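You operate a simulated robot arm through the tools that you are given. There is no shell and no other tool. Be economical: measure what you need, move in short steps, check, and stop when the job is done.

Carry out the task below with a simulated two-armed robot. There is one attempt and no reset: what you move stays moved.

Task
Pick up the tin marked "OIL" from the end of the long bench by the fineness meter with one hand, pass it to the other hand and put it on the shelf of the tall table. Set down upright: tin.

Only the result counts: the job must be done as asked and must still hold three seconds after the hand-in. Knocking over, shifting, dropping, spilling or breaking anything else fails it.

Robot
Two 7-joint arms with two-finger parallel grippers on one trunk, on a base that drives. Base frame: it is fixed to the floor where the robot stands at the start and does not move with it; the origin is under the middle of the robot, x ahead of it, y to its left, z up; the surface under the hand at the start is at about z = 850. Readings come in mm, degrees, newtons and seconds.
The left shoulder is at the start at [70, 163, 1245], the right one opposite. With the tool pointing down near the work surface each hand reaches from about 380 to 880 mm from the robot's upright axis, wherever it stands, measured 20 degrees to its own side. Places, roughly: shelf of the tall table [-600, -3000, 200]. Payload 3.43 kg a hand.
Tool frame (each hand has its own): the origin (TCP) lies between the finger pads and is the grasp point; the fingertips stand 34 mm ahead of it; z points along the fingers, y is the line along which they close. The gripper opens to 128 mm. The fingers are 24 mm wide and 12 mm thick; the gripper's body (48 by 130 mm) begins 96 mm behind the TCP.
Orientation is told as [roll, pitch, yaw] about the base's x, y, z axes, in that order, counted from this pose: with the fingers straight down and closing along the base's y, the tool's x points along the base's -x, its y along +y and its z along -z.

Tools
- The arms move only by the tool drive_tool. It takes "left_rows", "right_rows" or both (then of equal length, played together; a hand with none holds still); each is a list of rows, each an object (a shift or turn left out is 0, a gripper value left out holds the last) with "delta_rot": the turn, a rotation vector about the base's x, y, z in units of 90 degrees (1.0 is 90 degrees), a list of three; "dp": the shift along the base's x, y, z in units of 200 mm (1.0 is 200 mm), a list of three; "gripper": the opening, from 0 (shut) to 1 (fully open). In form: [{"delta_rot": [ax, ay, az], "dp": [dx, dy, dz], "gripper": gripper}, ...]. A call has 1 to 20 rows; each row is the pose to reach, as a shift and turn from the pose commanded when the call began. A call with a number of a shift or a turn outside -1 to 1 is refused whole. A row lasts 0.2 s, in which the tool goes at most 50 mm and 8.6 degrees; a call with a longer step from one row to the next is refused whole, and so is a gripper value outside its range. Where a pose cannot be reached the arm comes as near as it can. A force on the tool above 40 N (or 10 N above the force at the start of the call, whichever is more), or a blocked arm, ends the call early, and 0.2 s more pass. The fingers move at their own pace (about 153 mm/s each) and stop on an object; they squeeze with about 26 N. The grip force told is the motor's: it shows also when the fingers shut on nothing. Time passes only in rows, and 0.2 s behind the last, so rows that repeat a pose let the fingers close. The reply holds the time, the measured pose of the TCP, the force on the tool along the base axes, the opening and the grip force, in the units named above and with some noise, with the torque about the TCP (base axes, N m) and any sound that the robot's microphone picked up, and new pictures: "pictures" is both (left out), scene, wrist or none (wrist: the cameras of the hands that moved).
- Cameras (640 x 400 px; columns grow to the right, rows downward): "scene" is now at [137.6, -0.1, 1462.6]; the picture's right is [-0.06, -1.00, 0.00], its down [-0.56, 0.04, -0.83] and it looks along [0.83, -0.05, -0.56] (base axes); focal length 247 px, centre (320, 200). "left" rides on the left gripper at [76, 11, -160] in its tool frame; the picture's right is [-0.15, 0.99, 0.00], its down [-0.88, -0.13, -0.46] and it looks along [-0.45, -0.07, 0.89] (tool axes); focal length 234 px, centre (320, 200). "right" rides on the right gripper at [76, -11, -160] in its tool frame; the picture's right is [0.15, 0.99, 0.00], its down [-0.88, 0.13, -0.46] and it looks along [-0.45, 0.07, 0.89] (tool axes); focal length 234 px, centre (320, 200). There is no depth. A picture from a camera that has moved, and an enlarged one, comes with that camera's place and axes in the base frame and with its lens. The place of the scene camera against the robot may be out by one fixed shift of up to 18 mm in any direction.
- lift_body(by): slides the trunk up (or, below 0, down) by that many mm; the arms and the scene camera ride with it, the base frame stays. It gives what a move gives, with no picture.
- steer(legs): drives the robot by 1 to 6 legs, each [ahead, left, turn to the left] in mm, mm and degrees, along the robot's own axes; the way and the turn of a leg run together, so that a leg with both is an arc; at most 1500 mm and 180 degrees a leg. The arms and the cameras ride along, it lands a little off, and it stops where it bumps. It gives what a move gives, and a new picture of the scene camera.
- aim_head(pan, tilt): turns the head with the scene camera to pan (to the left, within 86 degrees either way) and tilt (down, from -29 to 69), counted from straight ahead of the robot. It gives what a move gives, and a new picture of the scene camera.
- close_up(camera, box): a new picture of the part [left, top, right, bottom] of that camera's present view, enlarged. No time passes.
- finish_job(): hands the job in; it is judged then, once.

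Go step by step. Nothing tells you exact positions but the pictures and the camera data: compare them with the known pose of the tool, close in by small moves and look again before you grip or let go. The budget is 120 turns and 260 pictures, counting those below and the enlarged ones. Unless the task says otherwise, let go and move clear before handing in, and close with one line.

The tools are called by a JSON object that holds its "api" and its "payload". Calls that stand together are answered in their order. drive_tool: Moves the arms, as the interface text tells. Its arguments: {"type":"object","properties":{"left_rows":{"type":"array","items":{"type":"object","properties":{"delta_rot":{"type":"array","items":{"type":"number"}},"dp":{"type":"array","items":{"type":"number"}},"gripper":{"type":"number"}}}},"right_rows":{"type":"array","items":{"type":"object","properties":{"delta_rot":{"type":"array","items":{"type":"number"}},"dp":{"type":"array","items":{"type":"number"}},"gripper":{"type":"number"}}}},"pictures":{"type":"string","enum":["both","scene","wrist","none"]}},"required":[]} The other tools are called the same way: lift_body (by) slides the trunk up or down; steer (legs) drives the base; aim_head (pan, tilt) turns the head that bears the scene camera; close_up (camera, box) takes an enlarged picture of a part of a camera's view; finish_job () hands the job in.

At the start:

```text
time: 0.0
left_eef_pos: [599.9, 172.0, 1101.1]
left_tool_rot: [0.0, 0.0, 0.0]
left_force: [-0.6, 0.1, 0.4]
left_wrist_torque: [0.02, 0.0, -0.01]
left_grip_width: 128.2
left_grip_force: 0.1
right_eef_pos: [457.0, -250.8, 1168.6]
right_tool_rot: [0.1, -0.1, -0.1]
right_force: [0.1, 0.2, -0.7]
right_wrist_torque: [0.01, 0.01, 0.0]
right_grip_width: 128.3
right_grip_force: 0.0
trunk travel left (down, up): [-725.0, 215.0]
robot x, y, heading: [-2.9, 0.2, -0.2]
head pan, tilt: [-3.7, 33.9]
```

scene: 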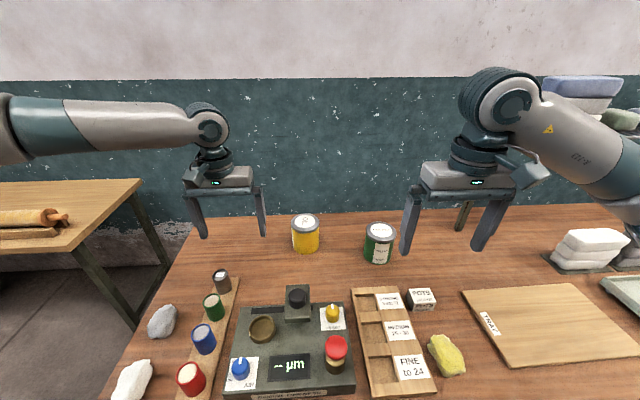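
right: 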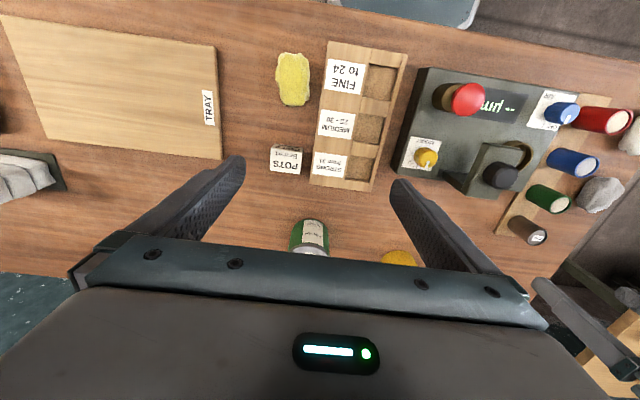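
left: 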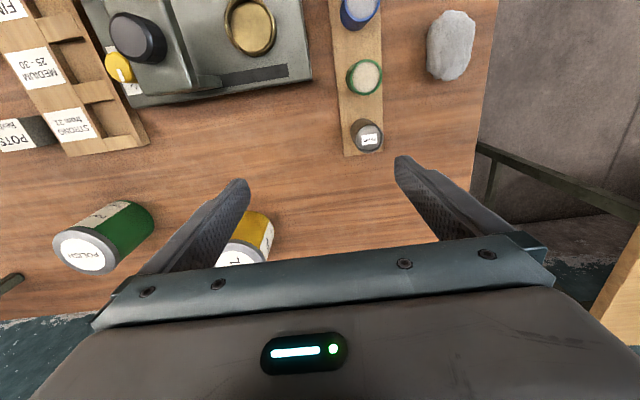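

I see a yellow and a green tin at the back of the bench; the green one seems to read POLISH. I'll enlarge the views to read the labels.

{"api": "close_up", "payload": {"camera": "scene", "box": [260, 190, 420, 290]}}

{"api": "close_up", "payload": {"camera": "left", "box": [40, 180, 300, 300]}}

{"api": "aim_head", "payload": {"pan": -75, "tilt": 30}}

```text
4.00 times, centred on (340, 240) of scene
camera zoom: at [137.6, -0.1, 1462.6], right [-0.06, -1.0, 0.0], down [-0.56, 0.04, -0.83], along [0.83, -0.05, -0.56], focal length 988 px, centre (240, 40)
```

zoom: 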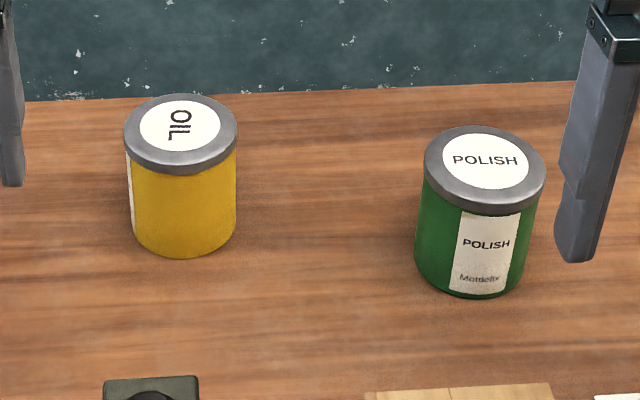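

```text
2.46 times, centred on (170, 240) of left
camera zoom: at [523.5, 183.3, 1260.0], right [0.15, 0.99, 0.0], down [0.88, -0.13, 0.46], along [0.45, -0.07, -0.89], focal length 576 px, centre (689, 102)
```

zoom: 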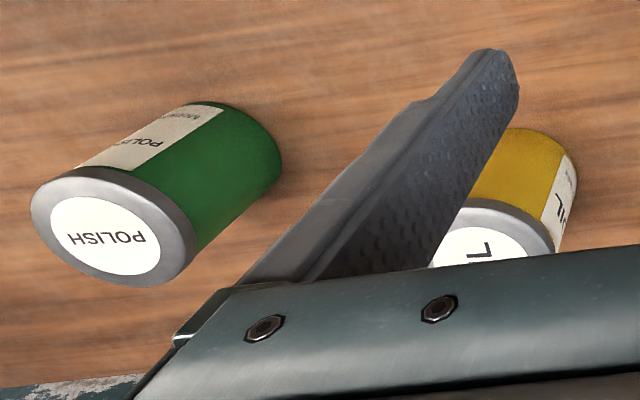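

```text
time: 1.4
left_eef_pos: [599.5, 172.2, 1099.6]
left_tool_rot: [0.1, 0.0, -0.1]
left_force: [-0.1, 0.3, -0.7]
left_wrist_torque: [0.05, -0.01, -0.03]
left_grip_width: 128.3
left_grip_force: 0.0
right_eef_pos: [456.6, -250.0, 1168.9]
right_tool_rot: [-0.1, 0.0, 0.1]
right_force: [0.6, -0.2, -0.5]
right_wrist_torque: [-0.02, 0.0, 0.0]
right_grip_width: 128.1
right_grip_force: 0.0
trunk travel left (down, up): [-725.0, 215.0]
robot x, y, heading: [2.1, -2.9, 0.0]
head pan, tilt: [-75.0, 30.0]
camera scene: at [72.7, -81.7, 1468.7], right [-0.97, -0.26, 0.0], down [-0.13, 0.48, -0.87], along [0.22, -0.84, -0.5], focal length 247 px, centre (320, 200)
```

scene: 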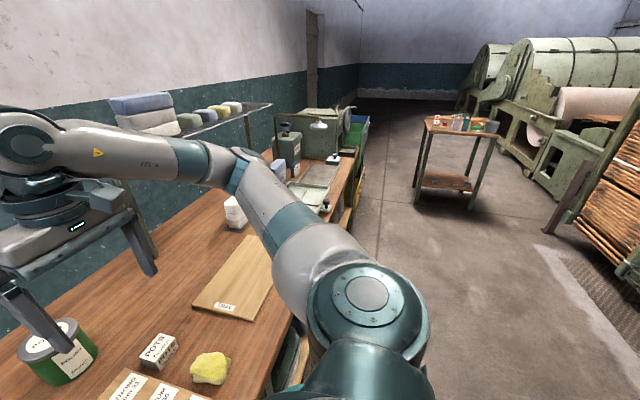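

The OIL tin is the yellow one, at about [755, 15], 90 mm across and 105 mm high. Next I'll check the tall table with its lower shelf.

{"api": "close_up", "payload": {"camera": "scene", "box": [380, 90, 540, 230]}}

{"api": "aim_head", "payload": {"pan": -4, "tilt": 45}}

```text
2.86 times, centred on (460, 160) of scene
camera zoom: at [72.7, -81.7, 1468.7], right [-0.97, -0.26, 0.0], down [-0.13, 0.48, -0.87], along [0.22, -0.84, -0.5], focal length 706 px, centre (-80, 314)
```

zoom: 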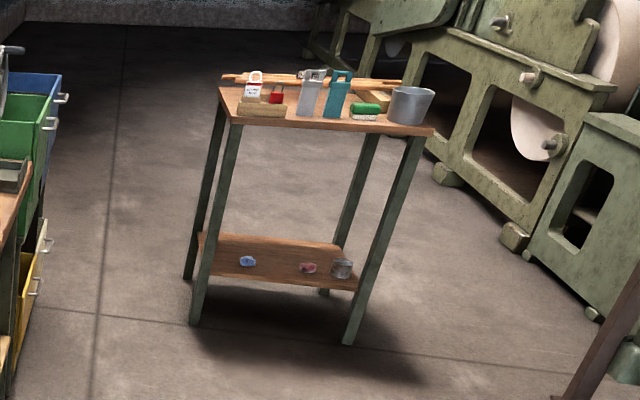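

```text
time: 2.9
left_eef_pos: [600.2, 171.8, 1101.1]
left_tool_rot: [0.0, 0.0, 0.0]
left_force: [0.4, -0.7, -0.9]
left_wrist_torque: [0.02, 0.01, 0.02]
left_grip_width: 128.2
left_grip_force: 0.0
right_eef_pos: [457.2, -251.9, 1167.6]
right_tool_rot: [0.0, 0.0, 0.0]
right_force: [-0.6, -0.7, -0.1]
right_wrist_torque: [-0.02, 0.02, -0.02]
right_grip_width: 128.0
right_grip_force: 0.1
trunk travel left (down, up): [-725.0, 215.0]
robot x, y, heading: [1.3, -0.2, -0.2]
head pan, tilt: [-4.0, 45.0]
camera scene: at [130.3, -0.1, 1446.1], right [-0.07, -1.0, 0.0], down [-0.71, 0.05, -0.71], along [0.71, -0.05, -0.71], focal length 247 px, centre (320, 200)
```

scene: 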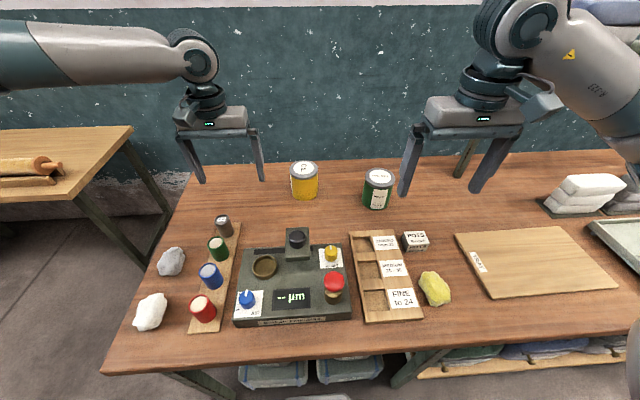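

The shelf is open, with a few small things on it and plenty of headroom. I'll bring the left hand over the OIL tin.

{"api": "drive_tool", "payload": {"left_rows": [{"dp": [0.14, -0.157, 0]}, {"dp": [0.28, -0.314, 0]}, {"dp": [0.42, -0.471, 0]}, {"dp": [0.56, -0.628, 0]}, {"dp": [0.7, -0.785, 0]}, {"dp": [0.7, -0.785, 0]}]}}

```text
time: 4.3
left_eef_pos: [736.8, 14.6, 1100.8]
left_tool_rot: [-0.1, 0.0, 0.1]
left_force: [-0.4, 0.7, -0.5]
left_wrist_torque: [-0.05, -0.03, -0.02]
left_grip_width: 128.1
left_grip_force: 0.1
right_eef_pos: [455.4, -249.2, 1169.5]
right_tool_rot: [-0.1, -0.1, 0.0]
right_force: [-0.6, 0.1, 0.1]
right_wrist_torque: [-0.01, -0.03, 0.03]
right_grip_width: 128.1
right_grip_force: 0.1
trunk travel left (down, up): [-725.0, 215.0]
robot x, y, heading: [2.6, -0.3, -0.2]
head pan, tilt: [-4.0, 45.0]
camera scene: at [129.7, 1.7, 1446.1], right [-0.07, -1.0, 0.0], down [-0.71, 0.05, -0.71], along [0.71, -0.05, -0.71], focal length 247 px, centre (320, 200)
camera left: at [661.2, 24.8, 1259.6], right [0.15, 0.99, 0.0], down [0.88, -0.13, 0.46], along [0.45, -0.07, -0.89], focal length 234 px, centre (320, 200)
```

scene: 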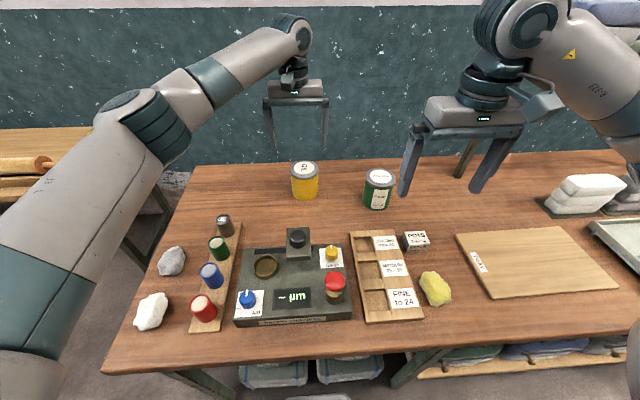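
left: 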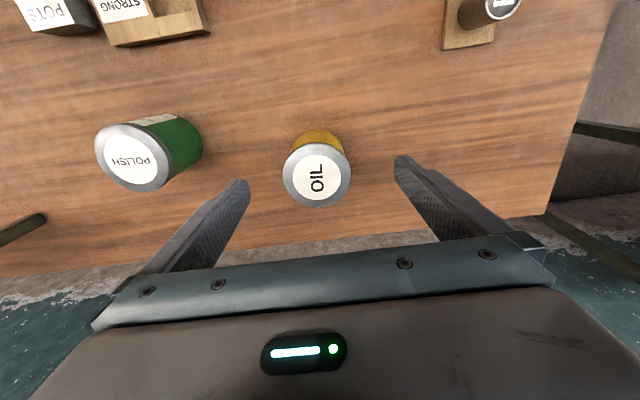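

The wrist view puts the OIL lid at about [780, 3]. I'll centre over it, come down to just above the lid and look again.

{"api": "drive_tool", "payload": {"left_rows": [{"dp": [0.2, -0.05, 0]}, {"dp": [0.215, -0.06, -0.22]}, {"dp": [0.215, -0.06, -0.4]}, {"dp": [0.215, -0.06, -0.4]}]}}

```text
time: 5.3
left_eef_pos: [784.4, 1.6, 1021.1]
left_tool_rot: [0.1, 0.0, -0.1]
left_force: [0.9, 0.2, 0.4]
left_wrist_torque: [0.01, -0.06, 0.01]
left_grip_width: 128.1
left_grip_force: 0.1
right_eef_pos: [456.0, -253.5, 1169.8]
right_tool_rot: [0.1, -0.1, 0.1]
right_force: [0.3, 0.3, -0.3]
right_wrist_torque: [0.0, 0.01, 0.0]
right_grip_width: 127.8
right_grip_force: 0.0
trunk travel left (down, up): [-725.0, 215.0]
robot x, y, heading: [0.3, -2.5, -0.4]
head pan, tilt: [-4.0, 45.0]
camera scene: at [129.8, -1.5, 1446.1], right [-0.07, -1.0, 0.0], down [-0.71, 0.05, -0.71], along [0.71, -0.05, -0.71], focal length 247 px, centre (320, 200)
camera left: at [708.9, 12.4, 1180.1], right [0.15, 0.99, 0.0], down [0.88, -0.13, 0.46], along [0.45, -0.07, -0.89], focal length 234 px, centre (320, 200)
```

scene: 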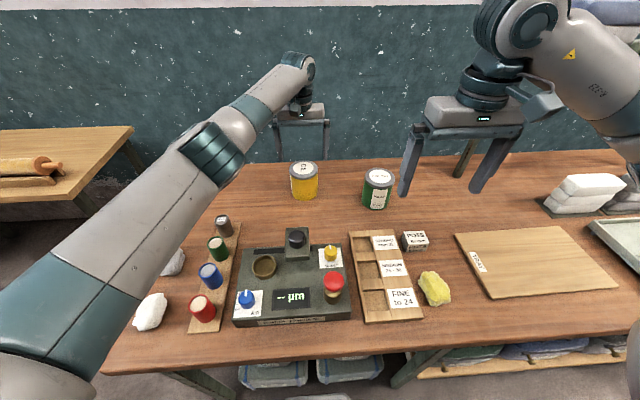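
left: 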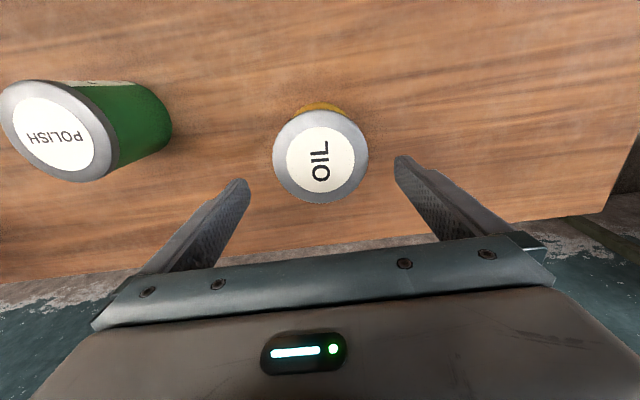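

The tin's axis is at about [776, 2] with the lid near z 955. I'll lower around it and look before gripping.

{"api": "drive_tool", "payload": {"left_rows": [{"dp": [-0.04, 0.0, -0.2]}, {"dp": [-0.04, 0.0, -0.3]}, {"dp": [-0.04, 0.0, -0.38]}, {"dp": [-0.04, 0.0, -0.45]}, {"dp": [-0.04, 0.0, -0.45]}]}}

```text
time: 6.5
left_eef_pos: [774.2, 3.4, 931.0]
left_tool_rot: [0.0, 0.0, 0.1]
left_force: [-0.8, -0.4, 0.4]
left_wrist_torque: [0.03, 0.02, 0.01]
left_grip_width: 127.8
left_grip_force: 0.1
right_eef_pos: [455.2, -252.2, 1168.8]
right_tool_rot: [0.0, 0.0, 0.0]
right_force: [0.4, -0.8, 0.5]
right_wrist_torque: [0.0, 0.02, -0.01]
right_grip_width: 128.1
right_grip_force: 0.1
trunk travel left (down, up): [-725.0, 215.0]
robot x, y, heading: [0.8, -2.6, -0.3]
head pan, tilt: [-4.0, 45.0]
camera scene: at [129.9, -0.3, 1446.1], right [-0.07, -1.0, 0.0], down [-0.71, 0.05, -0.71], along [0.71, -0.05, -0.71], focal length 247 px, centre (320, 200)
camera left: at [698.1, 14.5, 1090.0], right [0.15, 0.99, 0.0], down [0.88, -0.13, 0.46], along [0.45, -0.07, -0.89], focal length 234 px, centre (320, 200)
```

scene: 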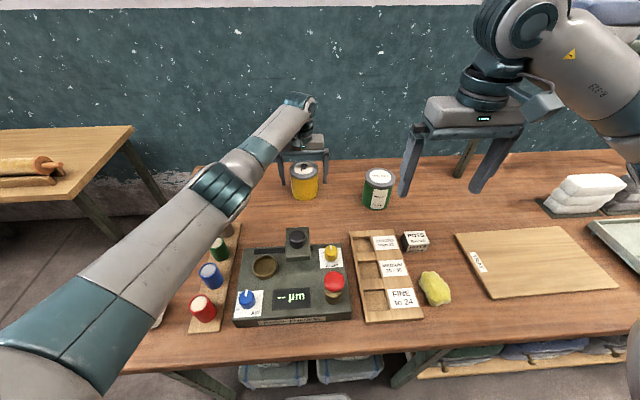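
left: 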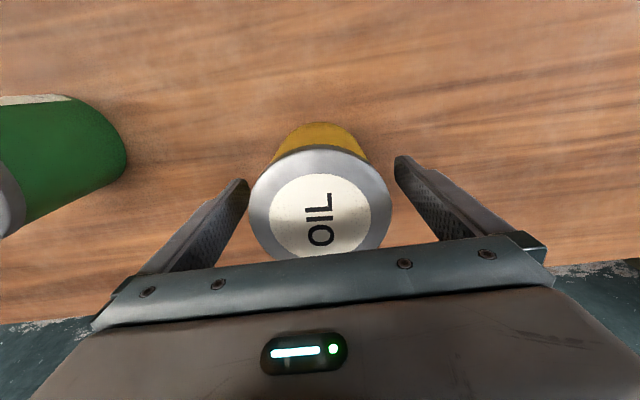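

The tin sits between the fingers with its centre near the TCP. Closing.

{"api": "drive_tool", "payload": {"left_rows": [{"dp": [-0.01, 0, 0], "gripper": 0.5}, {"dp": [-0.01, 0, 0], "gripper": 0.5}, {"dp": [-0.01, 0, 0], "gripper": 0.3}, {"dp": [-0.01, 0, 0], "gripper": 0.3}], "pictures": "wrist"}}

```text
time: 7.5
left_eef_pos: [773.3, 2.3, 931.4]
left_tool_rot: [0.1, 0.0, 0.0]
left_force: [2.9, 0.3, 0.1]
left_wrist_torque: [-0.15, -0.37, 0.09]
left_grip_width: 94.8
left_grip_force: 26.4
right_eef_pos: [457.3, -251.2, 1167.5]
right_tool_rot: [0.0, 0.0, 0.0]
right_force: [0.5, 0.4, 1.0]
right_wrist_torque: [0.0, -0.02, -0.02]
right_grip_width: 127.8
right_grip_force: 0.1
trunk travel left (down, up): [-725.0, 215.0]
robot x, y, heading: [-4.6, 3.6, 0.0]
head pan, tilt: [-4.0, 45.0]
camera left: at [696.8, 13.9, 1090.2], right [0.15, 0.99, 0.0], down [0.88, -0.13, 0.46], along [0.45, -0.07, -0.89], focal length 234 px, centre (320, 200)
```

left: 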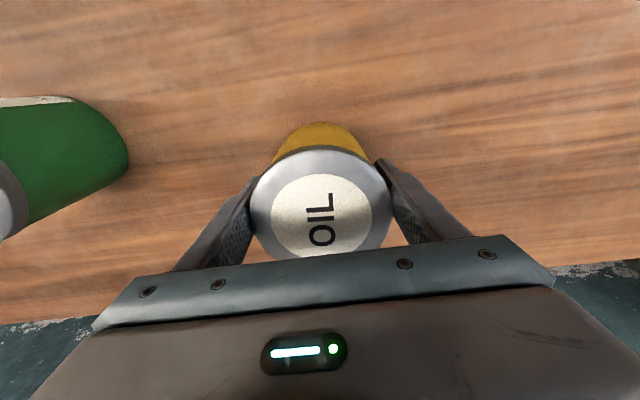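

Gripped at 95 mm. Lifting straight up.

{"api": "drive_tool", "payload": {"left_rows": [{"dp": [0, 0, 0.05]}, {"dp": [0, 0, 0.2]}, {"dp": [0, 0, 0.4]}, {"dp": [0, 0, 0.6]}, {"dp": [0, 0, 0.8]}, {"dp": [0, 0, 0.95]}, {"dp": [0, 0, 0.95]}]}}

```text
time: 9.1
left_eef_pos: [774.1, 1.2, 1122.8]
left_tool_rot: [0.1, 0.1, -0.1]
left_force: [0.2, 0.4, -8.2]
left_wrist_torque: [0.0, 0.01, 0.0]
left_grip_width: 94.5
left_grip_force: 26.2
right_eef_pos: [458.5, -251.5, 1167.3]
right_tool_rot: [0.0, 0.0, 0.0]
right_force: [0.5, 0.2, -0.1]
right_wrist_torque: [0.02, -0.01, 0.01]
right_grip_width: 127.9
right_grip_force: 0.0
trunk travel left (down, up): [-725.0, 215.0]
robot x, y, heading: [2.1, 0.2, 0.1]
head pan, tilt: [-4.0, 45.0]
camera scene: at [132.1, -0.1, 1445.8], right [-0.07, -1.0, 0.0], down [-0.71, 0.05, -0.71], along [0.7, -0.05, -0.71], focal length 247 px, centre (320, 200)
camera left: at [698.2, 13.2, 1281.0], right [0.15, 0.99, 0.0], down [0.88, -0.13, 0.45], along [0.45, -0.07, -0.89], focal length 234 px, centre (320, 200)
```

scene: 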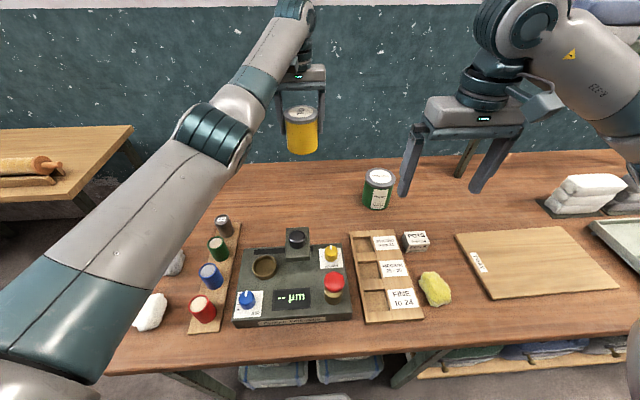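
left: 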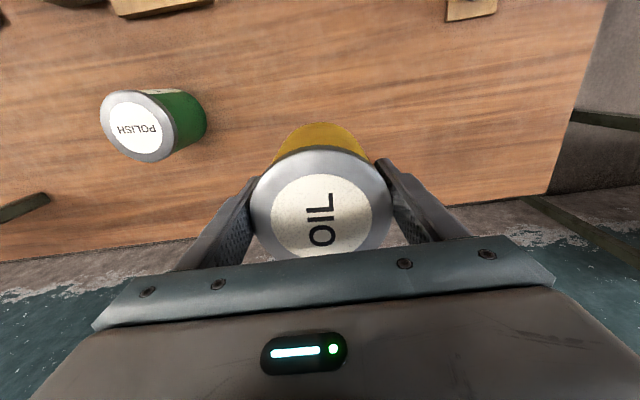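

The tin is up. I'll back away from the bench to have room for the pass.

{"api": "steer", "payload": {"legs": [[-500, 0, 0]]}}

```text
time: 12.0
left_eef_pos: [284.2, 11.0, 1122.3]
left_tool_rot: [0.0, 0.1, 0.9]
left_force: [-0.3, -1.1, -6.7]
left_wrist_torque: [0.0, 0.03, 0.0]
left_grip_width: 94.4
left_grip_force: 26.2
right_eef_pos: [-28.5, -247.1, 1168.1]
right_tool_rot: [0.0, 0.1, 1.0]
right_force: [-0.1, -0.5, -1.4]
right_wrist_torque: [-0.01, -0.03, -0.02]
right_grip_width: 128.2
right_grip_force: 0.0
trunk travel left (down, up): [-725.0, 215.0]
robot x, y, heading: [-490.6, -6.9, 0.9]
head pan, tilt: [-4.0, 45.0]
camera scene: at [-358.1, -2.1, 1445.8], right [-0.05, -1.0, 0.0], down [-0.71, 0.04, -0.71], along [0.71, -0.04, -0.71], focal length 247 px, centre (320, 200)
```

scene: 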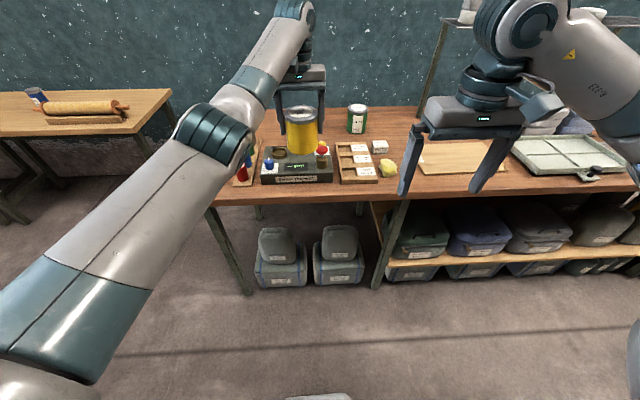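

I'll draw the tin in and turn the left hand 45° while pitching the right hand up toward horizontal.

{"api": "drive_tool", "payload": {"left_rows": [{"dp": [-0.125, 0, 0], "delta_rot": [0, 0, -0.0625]}, {"dp": [-0.25, 0, 0], "delta_rot": [0, 0, -0.125]}, {"dp": [-0.375, 0, 0], "delta_rot": [0, 0, -0.1875]}, {"dp": [-0.5, 0, 0], "delta_rot": [0, 0, -0.25]}, {"dp": [-0.625, 0, 0], "delta_rot": [0, 0, -0.3125]}, {"dp": [-0.75, 0, 0], "delta_rot": [0, 0, -0.375]}, {"dp": [-0.875, 0, 0], "delta_rot": [0, 0, -0.4375]}, {"dp": [-1, 0, 0], "delta_rot": [0, 0, -0.5]}, {"dp": [-1, 0, 0], "delta_rot": [0, 0, -0.5]}], "right_rows": [{"delta_rot": [0, -0.083, 0], "dp": [0, -0.03, 0]}, {"delta_rot": [0, -0.167, 0], "dp": [0, -0.06, 0]}, {"delta_rot": [0, -0.25, 0], "dp": [0, -0.1, 0]}, {"delta_rot": [0, -0.333, 0], "dp": [0, -0.14, 0]}, {"delta_rot": [0, -0.417, 0], "dp": [0, -0.18, 0]}, {"delta_rot": [0, -0.5, 0], "dp": [0, -0.22, 0]}, {"delta_rot": [0, -0.583, 0], "dp": [0, -0.25, 0]}, {"delta_rot": [0, -0.667, 0], "dp": [0, -0.25, 0]}, {"delta_rot": [0, -0.667, 0], "dp": [0, -0.25, 0]}]}}

```text
time: 14.0
left_eef_pos: [83.9, 10.9, 1120.8]
left_tool_rot: [0.0, 0.1, -44.1]
left_force: [0.2, 0.0, -7.7]
left_wrist_torque: [0.07, 0.03, 0.01]
left_grip_width: 94.9
left_grip_force: 25.7
right_eef_pos: [82.5, -325.8, 1197.9]
right_tool_rot: [-1.9, -60.0, 2.1]
right_force: [0.3, 0.3, 0.2]
right_wrist_torque: [0.01, -0.01, -0.01]
right_grip_width: 128.2
right_grip_force: 0.2
right hand out of reach, approached as far as the arm can: row 4, 5, 6, 7, 8, 9
trunk travel left (down, up): [-725.0, 215.0]
robot x, y, heading: [-490.1, -1.8, 1.1]
head pan, tilt: [-4.0, 45.0]
camera scene: at [-358.8, -1.8, 1445.9], right [-0.05, -1.0, 0.0], down [-0.71, 0.04, -0.71], along [0.71, -0.04, -0.71], focal length 247 px, centre (320, 200)
camera right: at [-94.6, -337.5, 1212.2], right [-0.08, 0.99, -0.14], down [0.04, 0.15, 0.99], along [1.0, 0.08, -0.06], focal length 234 px, centre (320, 200)
camera left: at [37.1, 71.6, 1280.7], right [0.79, 0.61, 0.0], down [0.54, -0.71, 0.45], along [0.28, -0.36, -0.89], focal length 234 px, centre (320, 200)
```

scene: 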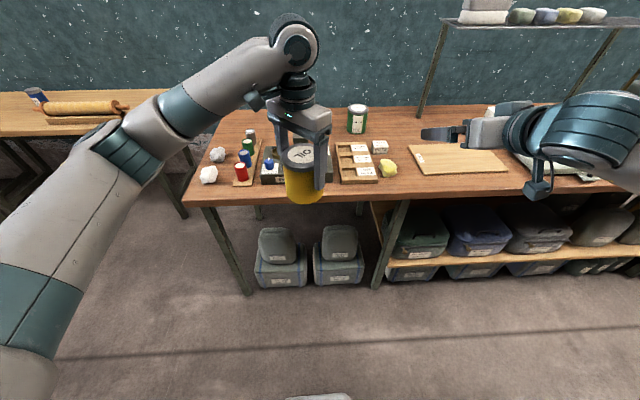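
right: 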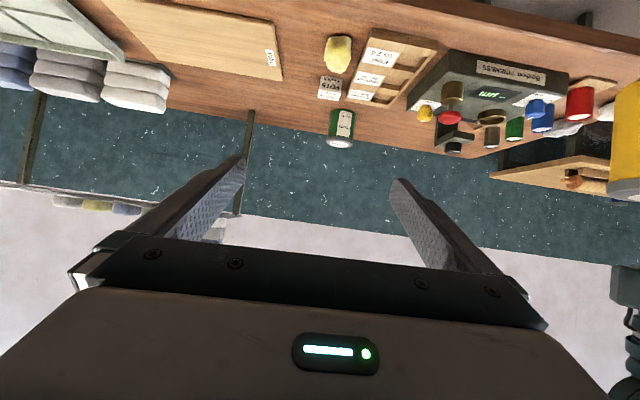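
left: 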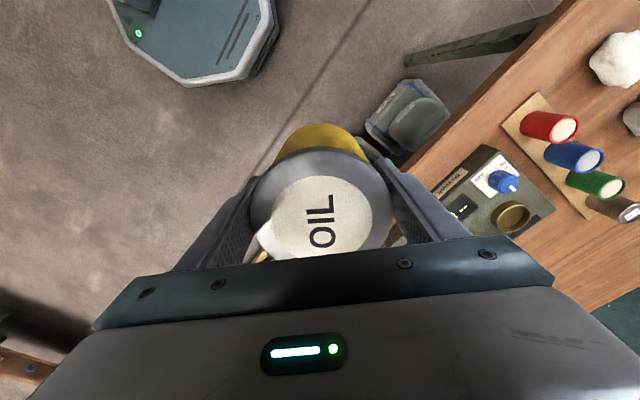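

The right wrist was too close in; I'll carry the tin a little further out and turn the right hand to point forward-left, well clear.

{"api": "drive_tool", "payload": {"left_rows": [{"dp": [0.08, 0, 0]}, {"dp": [0.16, 0, 0]}, {"dp": [0.24, 0, 0]}, {"dp": [0.32, 0, 0]}, {"dp": [0.4, 0, 0]}, {"dp": [0.48, 0, 0]}, {"dp": [0.55, 0, 0]}, {"dp": [0.55, 0, 0]}], "right_rows": [{"dp": [0.08, 0, 0], "delta_rot": [0, 0, 0.07]}, {"dp": [0.16, 0, 0], "delta_rot": [0, 0, 0.14]}, {"dp": [0.24, 0, 0], "delta_rot": [0, 0, 0.21]}, {"dp": [0.34, 0, 0], "delta_rot": [0, 0, 0.29]}, {"dp": [0.44, 0, 0], "delta_rot": [0, 0, 0.36]}, {"dp": [0.54, 0, 0], "delta_rot": [0, 0, 0.43]}, {"dp": [0.6, 0, 0], "delta_rot": [0, 0, 0.5]}, {"dp": [0.6, 0, 0], "delta_rot": [0, 0, 0.5]}]}}

```text
time: 15.8
left_eef_pos: [193.2, 10.8, 1121.8]
left_tool_rot: [0.0, 0.0, -44.1]
left_force: [-0.3, 0.1, -7.4]
left_wrist_torque: [0.0, 0.03, -0.01]
left_grip_width: 94.5
left_grip_force: 25.9
right_eef_pos: [167.9, -312.9, 1204.7]
right_tool_rot: [-5.4, -59.2, 42.6]
right_force: [-0.4, -0.2, -0.1]
right_wrist_torque: [0.04, 0.03, -0.02]
right_grip_width: 128.1
right_grip_force: 0.1
right hand out of reach, approached as far as the arm can: row 6, 7, 8
trunk travel left (down, up): [-725.0, 215.0]
robot x, y, heading: [-490.3, -1.2, 0.9]
head pan, tilt: [-4.0, 45.0]
camera scene: at [-358.9, -2.1, 1445.9], right [-0.05, -1.0, 0.0], down [-0.71, 0.04, -0.71], along [0.71, -0.04, -0.71], focal length 247 px, centre (320, 200)
camera right: at [35.0, -428.8, 1221.6], right [-0.66, 0.73, -0.17], down [-0.06, 0.18, 0.98], along [0.75, 0.66, -0.07], focal length 234 px, centre (320, 200)
camera left: at [145.6, 72.7, 1281.6], right [0.79, 0.61, 0.0], down [0.54, -0.71, 0.45], along [0.28, -0.36, -0.89], focal length 234 px, centre (320, 200)
```

scene: 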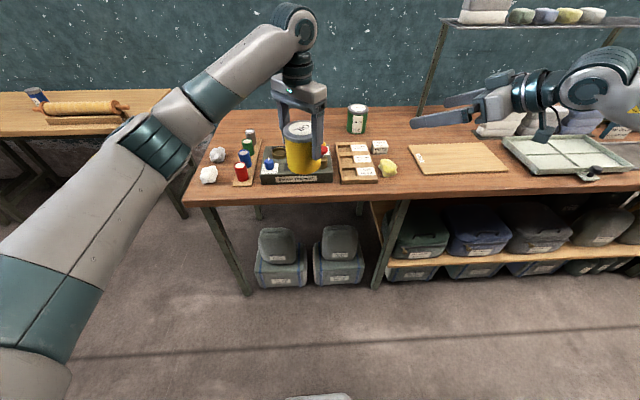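
right: 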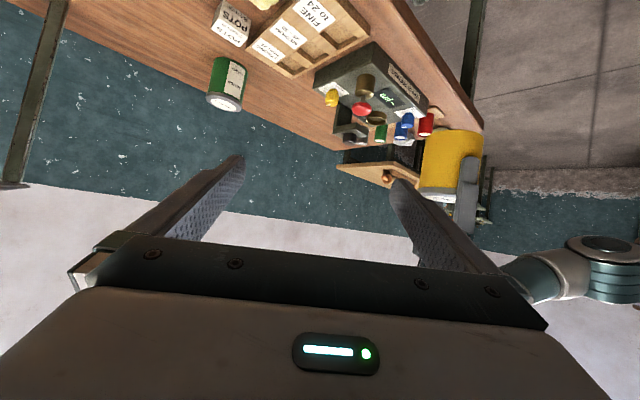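
left: 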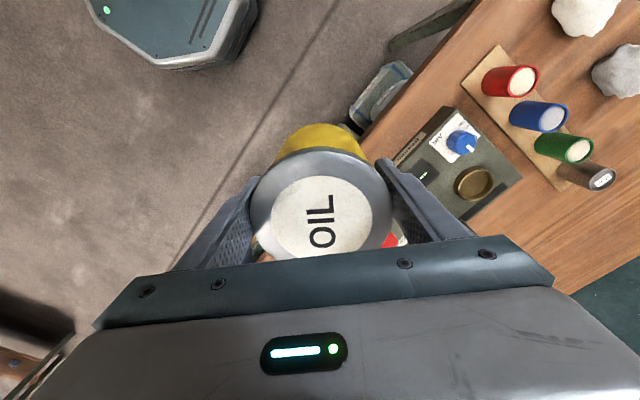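

I'll bring the right hand toward a standoff in front of the tin, and see how close the arm can follow.

{"api": "drive_tool", "payload": {"right_rows": [{"dp": [0, 0.15, 0]}, {"dp": [0, 0.3, 0]}, {"dp": [0, 0.45, 0]}, {"dp": [0, 0.6, 0]}, {"dp": [0, 0.75, 0]}, {"dp": [0, 0.9, 0]}, {"dp": [0, 0.9, 0]}]}}

```text
time: 17.4
left_eef_pos: [192.6, 11.7, 1122.1]
left_tool_rot: [0.0, 0.1, -44.0]
left_force: [0.2, 0.1, -7.4]
left_wrist_torque: [0.05, 0.05, 0.05]
left_grip_width: 94.8
left_grip_force: 26.1
right_eef_pos: [168.0, -130.9, 1202.4]
right_tool_rot: [-5.4, -59.1, 42.5]
right_force: [-0.8, 0.4, 0.5]
right_wrist_torque: [0.0, -0.01, 0.01]
right_grip_width: 128.1
right_grip_force: 0.1
trunk travel left (down, up): [-725.0, 215.0]
robot x, y, heading: [-490.9, -5.7, 1.0]
head pan, tilt: [-4.0, 45.0]
camera scene: at [-359.3, -2.8, 1446.0], right [-0.05, -1.0, 0.0], down [-0.71, 0.04, -0.71], along [0.71, -0.04, -0.71], focal length 247 px, centre (320, 200)
camera right: at [33.5, -247.4, 1219.6], right [-0.66, 0.73, -0.17], down [-0.06, 0.18, 0.98], along [0.75, 0.66, -0.07], focal length 234 px, centre (320, 200)
```

scene: 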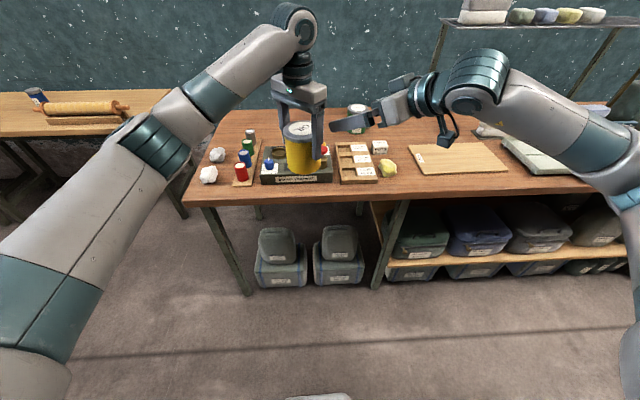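
right: 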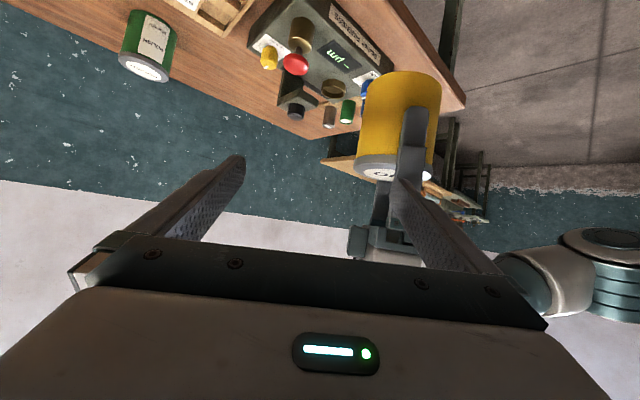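

The command base follows the reached pose. I'll push the tin 80 mm further out and level the right hand's closing axis at a 130 mm standoff.

{"api": "drive_tool", "payload": {"left_rows": [{"dp": [0.1, 0, 0]}, {"dp": [0.2, 0, 0]}, {"dp": [0.3, 0, 0]}, {"dp": [0.4, 0, 0]}, {"dp": [0.4, 0, 0]}, {"dp": [0.4, 0, 0]}], "right_rows": [{"dp": [0, 0, 0], "delta_rot": [0.015, 0.006, 0.012]}, {"dp": [0.02, 0.1, -0.08], "delta_rot": [0.029, 0.013, 0.024]}, {"dp": [0.04, 0.2, -0.15], "delta_rot": [0.029, 0.013, 0.024]}, {"dp": [0.06, 0.27, -0.2], "delta_rot": [0.029, 0.013, 0.024]}, {"dp": [0.07, 0.315, -0.25], "delta_rot": [0.029, 0.013, 0.024]}, {"dp": [0.07, 0.315, -0.25], "delta_rot": [0.029, 0.013, 0.024]}]}}

```text
time: 18.8
left_eef_pos: [273.4, 9.8, 1121.5]
left_tool_rot: [0.0, 0.0, -44.0]
left_force: [-0.2, -0.5, -7.8]
left_wrist_torque: [0.06, 0.04, -0.01]
left_grip_width: 94.7
left_grip_force: 26.4
right_eef_pos: [179.8, -69.4, 1151.7]
right_tool_rot: [0.1, -60.0, 40.1]
right_force: [-0.9, -0.6, 0.2]
right_wrist_torque: [0.01, -0.02, 0.0]
right_grip_width: 127.7
right_grip_force: 0.0
trunk travel left (down, up): [-725.0, 215.0]
robot x, y, heading: [-489.8, -4.8, 1.1]
head pan, tilt: [-4.0, 45.0]
camera scene: at [-358.9, -2.1, 1446.0], right [-0.05, -1.0, 0.0], down [-0.71, 0.04, -0.71], along [0.71, -0.04, -0.71], focal length 247 px, centre (320, 200)
camera right: at [52.7, -191.1, 1167.4], right [-0.69, 0.71, -0.13], down [-0.05, 0.13, 0.99], along [0.72, 0.69, -0.06], focal length 234 px, centre (320, 200)
camera left: at [224.7, 71.4, 1281.6], right [0.79, 0.61, 0.0], down [0.54, -0.71, 0.46], along [0.28, -0.36, -0.89], focal length 234 px, centre (320, 200)
```

scene: 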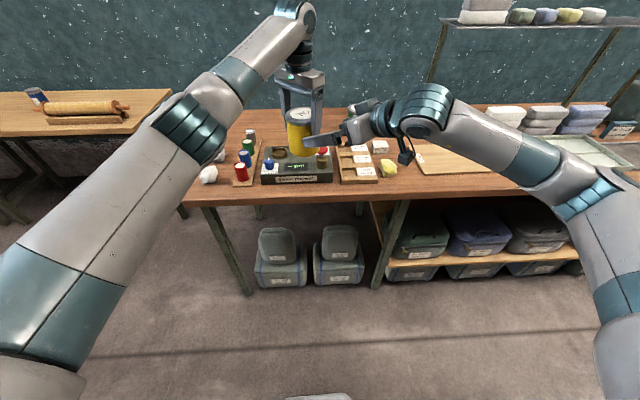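
right: 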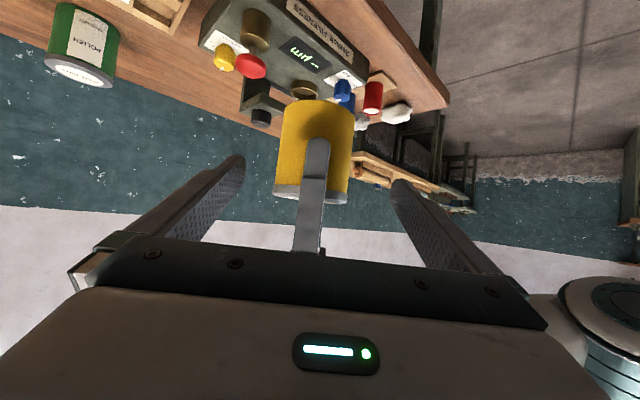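
left: 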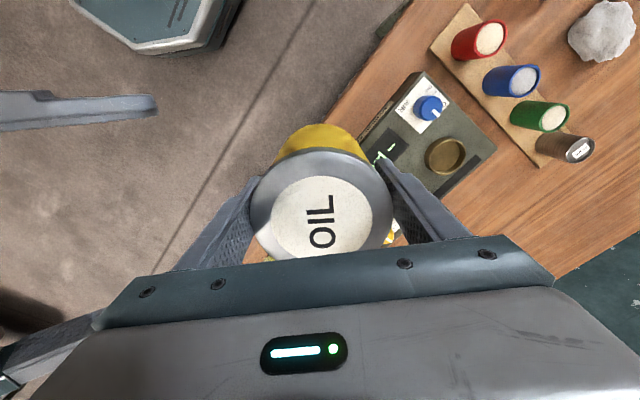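

The hands are lined up with perpendicular closing axes. I'll advance the right hand 80 mm along its axis and look.

{"api": "drive_tool", "payload": {"right_rows": [{"dp": [0.07, 0.045, -0.05]}, {"dp": [0.14, 0.1, -0.1]}, {"dp": [0.21, 0.155, -0.15]}, {"dp": [0.278, 0.208, -0.2]}, {"dp": [0.278, 0.208, -0.2]}]}}

```text
time: 20.0
left_eef_pos: [271.8, 11.1, 1121.9]
left_tool_rot: [0.0, 0.1, -44.0]
left_force: [0.3, -0.1, -8.1]
left_wrist_torque: [0.02, 0.04, 0.02]
left_grip_width: 94.8
left_grip_force: 25.6
right_eef_pos: [236.9, -28.8, 1112.5]
right_tool_rot: [0.0, -60.0, 40.1]
right_force: [0.9, -0.1, 0.4]
right_wrist_torque: [0.01, -0.01, -0.03]
right_grip_width: 128.0
right_grip_force: 0.1
trunk travel left (down, up): [-725.0, 215.0]
robot x, y, heading: [-490.0, -6.1, 1.0]
head pan, tilt: [-4.0, 45.0]
camera scene: at [-359.2, -2.5, 1446.0], right [-0.05, -1.0, 0.0], down [-0.71, 0.04, -0.71], along [0.71, -0.04, -0.71], focal length 247 px, centre (320, 200)
camera right: at [109.0, -150.2, 1127.7], right [-0.69, 0.71, -0.13], down [-0.05, 0.13, 0.99], along [0.72, 0.69, -0.06], focal length 234 px, centre (320, 200)
```

scene: 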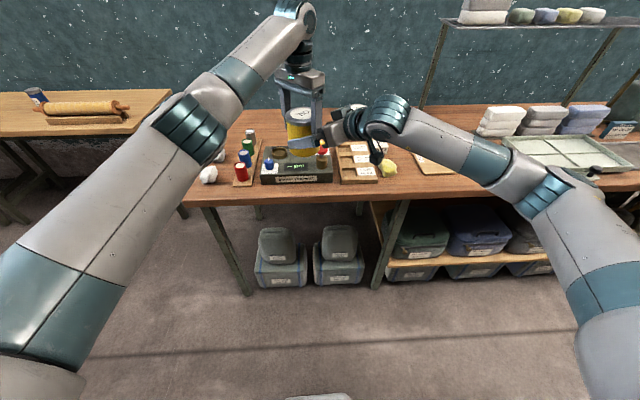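
right: 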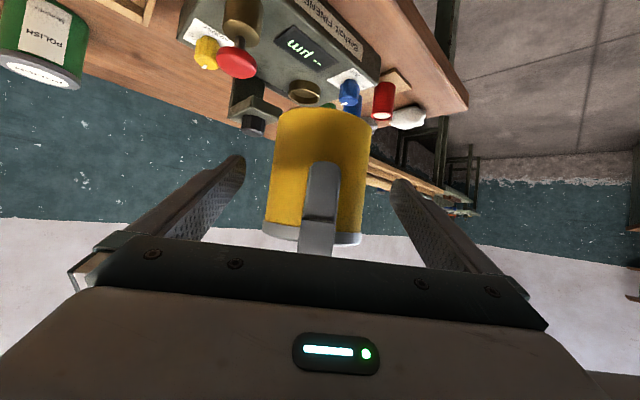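

Well centred. Advancing the last 50 mm.

{"api": "drive_tool", "payload": {"right_rows": [{"dp": [0.05, 0.042, -0.038]}, {"dp": [0.1, 0.084, -0.075]}, {"dp": [0.15, 0.125, -0.113]}, {"dp": [0.163, 0.136, -0.122]}, {"dp": [0.163, 0.136, -0.122]}]}}

{"api": "close_up", "payload": {"camera": "scene", "box": [240, 60, 440, 185]}}

```text
time: 21.2
left_eef_pos: [273.3, 9.0, 1121.1]
left_tool_rot: [0.1, 0.1, -44.1]
left_force: [0.5, 0.6, -7.2]
left_wrist_torque: [0.05, 0.05, 0.04]
left_grip_width: 94.5
left_grip_force: 26.1
right_eef_pos: [267.1, 0.5, 1088.6]
right_tool_rot: [0.1, -59.8, 40.1]
right_force: [-0.7, 0.2, 0.2]
right_wrist_torque: [0.03, -0.01, 0.0]
right_grip_width: 128.1
right_grip_force: 0.1
trunk travel left (down, up): [-725.0, 215.0]
robot x, y, heading: [-493.7, -5.0, 1.0]
head pan, tilt: [-4.0, 45.0]
camera scene: at [-358.9, -2.1, 1446.0], right [-0.05, -1.0, 0.0], down [-0.71, 0.04, -0.71], along [0.71, -0.04, -0.71], focal length 247 px, centre (320, 200)
camera right: at [139.6, -120.9, 1103.7], right [-0.69, 0.71, -0.13], down [-0.05, 0.13, 0.99], along [0.72, 0.69, -0.06], focal length 234 px, centre (320, 200)
```

scene: 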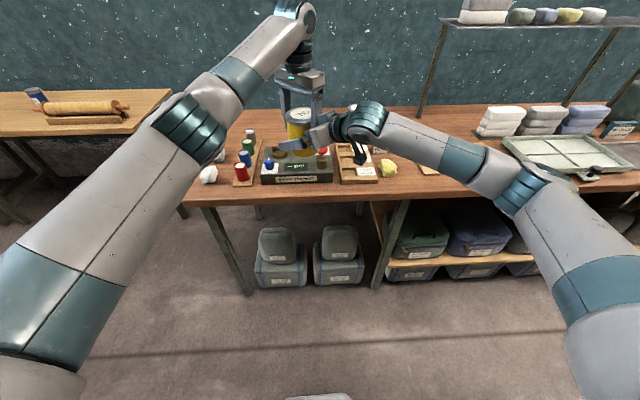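
right: 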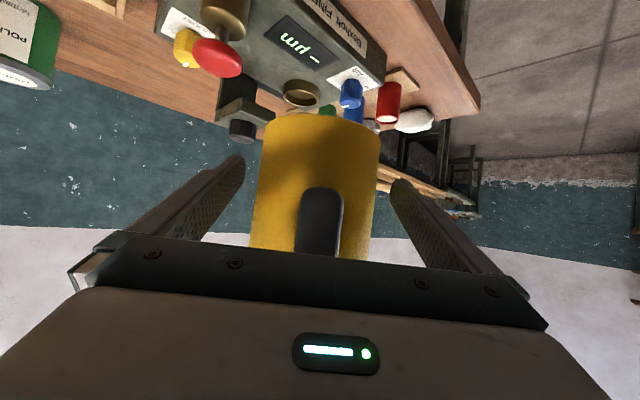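

```text
3.20 times, centred on (340, 122) of scene
camera zoom: at [-358.9, -2.1, 1446.0], right [-0.05, -1.0, 0.0], down [-0.71, 0.04, -0.71], along [0.71, -0.04, -0.71], focal length 791 px, centre (256, 448)
```

zoom: 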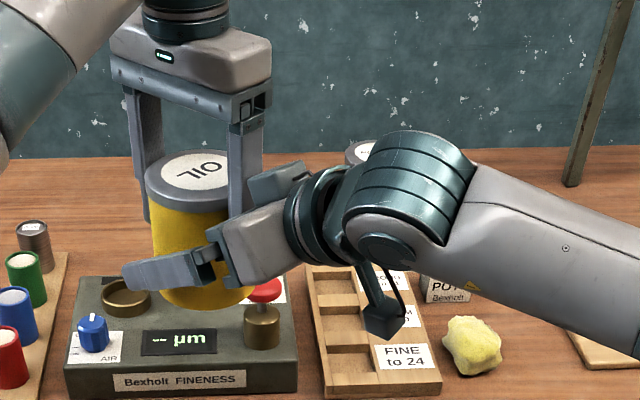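

The right fingers straddle the tin's lower body, clear of the left hand. Closing the right gripper.

{"api": "drive_tool", "payload": {"right_rows": [{"gripper": 0.6}, {"gripper": 0.5}, {"gripper": 0.3}, {"gripper": 0.3}, {"gripper": 0.3}], "pictures": "wrist"}}

```text
time: 22.4
left_eef_pos: [272.4, 11.2, 1121.7]
left_tool_rot: [-0.1, 0.1, -44.0]
left_force: [-18.7, 7.6, -4.0]
left_wrist_torque: [-0.14, 0.16, 0.16]
left_grip_width: 94.1
left_grip_force: 26.6
right_eef_pos: [268.7, -0.9, 1087.8]
right_tool_rot: [0.1, -59.9, 39.9]
right_force: [19.8, -7.5, 0.5]
right_wrist_torque: [0.37, 0.54, -0.4]
right_grip_width: 94.6
right_grip_force: 26.1
trunk travel left (down, up): [-725.0, 215.0]
robot x, y, heading: [-491.8, -4.2, 1.0]
head pan, tilt: [-4.0, 45.0]
camera right: at [140.0, -121.6, 1103.4], right [-0.69, 0.71, -0.13], down [-0.05, 0.13, 0.99], along [0.72, 0.69, -0.06], focal length 234 px, centre (320, 200)
```

right: 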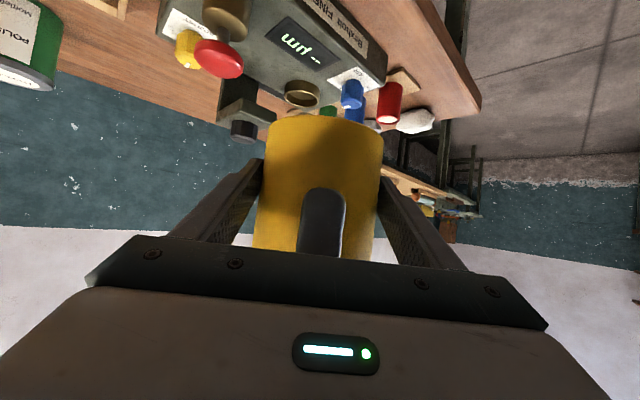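

Both hands hold it, with a side force of about 20 N; I'll relieve it by shifting the right hand a few mm.

{"api": "drive_tool", "payload": {"right_rows": [{"dp": [0.006, -0.006, 0]}, {"dp": [0.012, -0.012, 0]}, {"dp": [0.012, -0.012, 0]}], "pictures": "none"}}

```text
time: 23.2
left_eef_pos: [273.2, 10.1, 1122.4]
left_tool_rot: [0.0, -0.1, -43.8]
left_force: [7.2, 1.6, -6.1]
left_wrist_torque: [0.52, 0.26, 0.75]
left_grip_width: 94.8
left_grip_force: 25.6
right_eef_pos: [268.6, 0.3, 1087.7]
right_tool_rot: [0.3, -60.0, 40.2]
right_force: [-6.5, -1.9, 0.3]
right_wrist_torque: [-0.42, -0.48, -0.68]
right_grip_width: 94.5
right_grip_force: 26.2
trunk travel left (down, up): [-725.0, 215.0]
robot x, y, heading: [-488.4, -6.2, 0.8]
head pan, tilt: [-4.0, 45.0]
```

Force is low now. I'll open the left hand slightly (to avoid the right palm) and raise it straight up.

{"api": "drive_tool", "payload": {"left_rows": [{"gripper": 0.84}, {"gripper": 0.84}, {"gripper": 0.84}, {"dp": [0, 0, 0.1], "gripper": 0.84}, {"dp": [0, 0, 0.3], "gripper": 0.84}, {"dp": [0, 0, 0.5], "gripper": 0.84}, {"dp": [0, 0, 0.7], "gripper": 0.84}, {"dp": [0, 0, 0.7], "gripper": 0.84}]}}

```text
time: 25.0
left_eef_pos: [268.4, 11.7, 1256.1]
left_tool_rot: [0.0, 0.1, -43.9]
left_force: [-1.7, 0.1, 0.9]
left_wrist_torque: [0.01, 0.0, 0.01]
left_grip_width: 107.6
left_grip_force: 0.1
left hand out of reach, approached as far as the arm can: row 7, 8
right_eef_pos: [271.4, -2.4, 1087.3]
right_tool_rot: [0.2, -59.9, 39.9]
right_force: [-0.4, 0.8, -0.4]
right_wrist_torque: [-0.05, 0.04, 0.02]
right_grip_width: 94.6
right_grip_force: 26.3
trunk travel left (down, up): [-725.0, 215.0]
robot x, y, heading: [-491.7, -5.1, 1.2]
head pan, tilt: [-4.0, 45.0]
camera scene: at [-357.9, -2.1, 1445.8], right [-0.05, -1.0, 0.0], down [-0.71, 0.04, -0.71], along [0.7, -0.04, -0.71], focal length 247 px, centre (320, 200)
camera left: at [220.5, 72.6, 1415.5], right [0.79, 0.61, 0.0], down [0.55, -0.7, 0.45], along [0.28, -0.36, -0.89], focal length 234 px, centre (320, 200)
```

scene: 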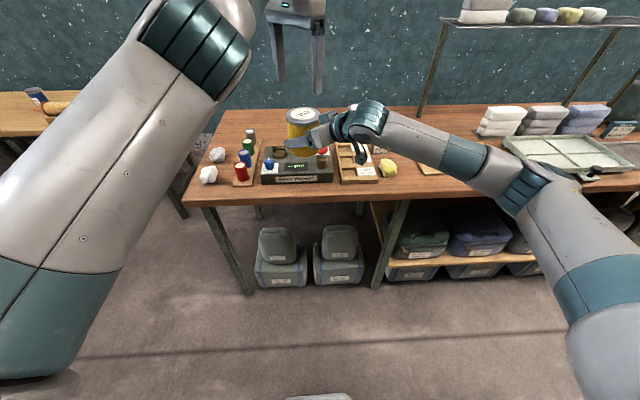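
left: 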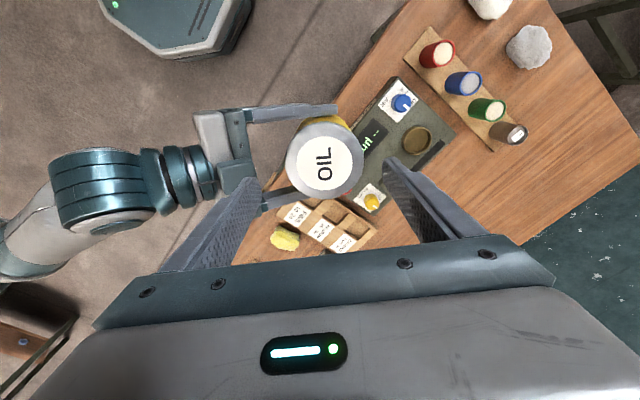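

The tin is with the right hand. I'll withdraw the left arm to its side and turn the right hand to face forward.

{"api": "drive_tool", "payload": {"left_rows": [{"dp": [-0.1, 0.15, 0]}, {"dp": [-0.25, 0.3, 0]}, {"dp": [-0.4, 0.45, 0]}, {"dp": [-0.55, 0.6, 0]}, {"dp": [-0.7, 0.75, 0]}, {"dp": [-0.85, 0.9, 0]}, {"dp": [-0.95, 1.0, 0]}, {"dp": [-0.95, 1.0, 0]}], "right_rows": [{"dp": [0, -0.1, 0], "delta_rot": [0, 0, -0.05]}, {"dp": [0, -0.25, 0], "delta_rot": [0, 0, -0.12]}, {"dp": [-0.1, -0.4, 0], "delta_rot": [0, 0, -0.19]}, {"dp": [-0.2, -0.55, 0], "delta_rot": [0, 0, -0.26]}, {"dp": [-0.3, -0.7, 0], "delta_rot": [0, 0, -0.33]}, {"dp": [-0.4, -0.85, 0], "delta_rot": [0, 0, -0.4]}, {"dp": [-0.5, -1.0, 0], "delta_rot": [0, 0, -0.44]}, {"dp": [-0.5, -1.0, 0], "delta_rot": [0, 0, -0.44]}]}}

```text
time: 26.8
left_eef_pos: [76.1, 213.9, 1256.2]
left_tool_rot: [0.0, 0.1, -44.0]
left_force: [0.5, 0.1, -0.4]
left_wrist_torque: [0.01, -0.01, 0.01]
left_grip_width: 107.4
left_grip_force: 0.1
right_eef_pos: [172.5, -204.4, 1089.3]
right_tool_rot: [0.1, -59.9, 0.5]
right_force: [0.7, -0.7, -0.8]
right_wrist_torque: [0.02, 0.07, -0.02]
right_grip_width: 94.4
right_grip_force: 25.7
trunk travel left (down, up): [-725.0, 215.0]
robot x, y, heading: [-489.7, -6.0, 1.1]
head pan, tilt: [-4.0, 45.0]
camera scene: at [-358.1, -2.9, 1445.9], right [-0.05, -1.0, 0.0], down [-0.71, 0.04, -0.71], along [0.7, -0.04, -0.71], focal length 247 px, centre (320, 200)
camera right: at [-4.5, -215.1, 1103.7], right [-0.08, 0.99, -0.13], down [0.05, 0.13, 0.99], along [1.0, 0.08, -0.06], focal length 234 px, centre (320, 200)
camera left: at [28.6, 274.2, 1416.2], right [0.79, 0.61, 0.0], down [0.54, -0.71, 0.45], along [0.28, -0.36, -0.89], focal length 234 px, centre (320, 200)
```

scene: 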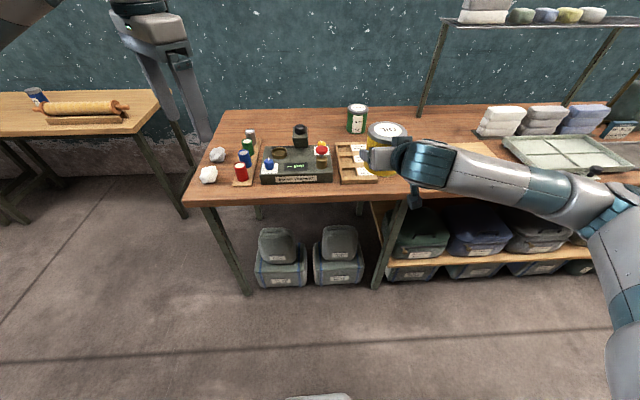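
right: 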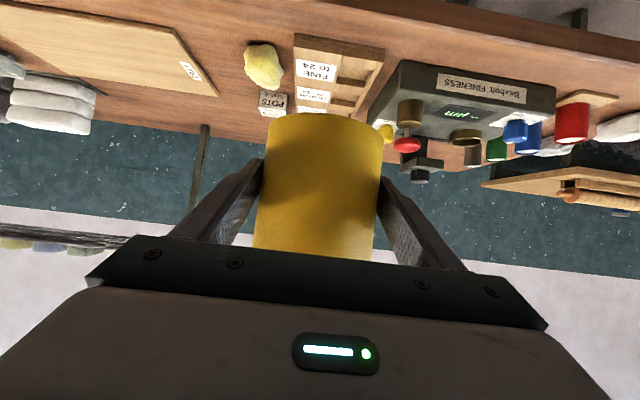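
left: 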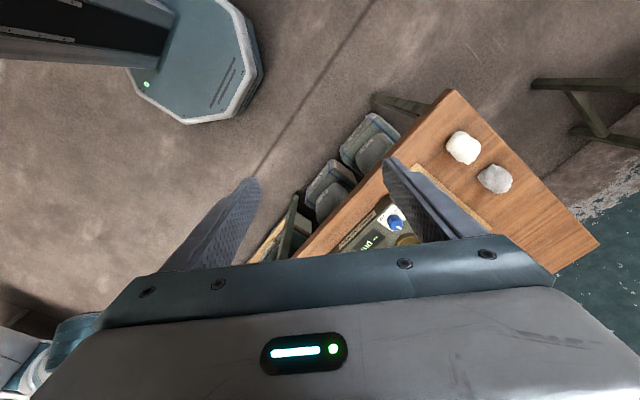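

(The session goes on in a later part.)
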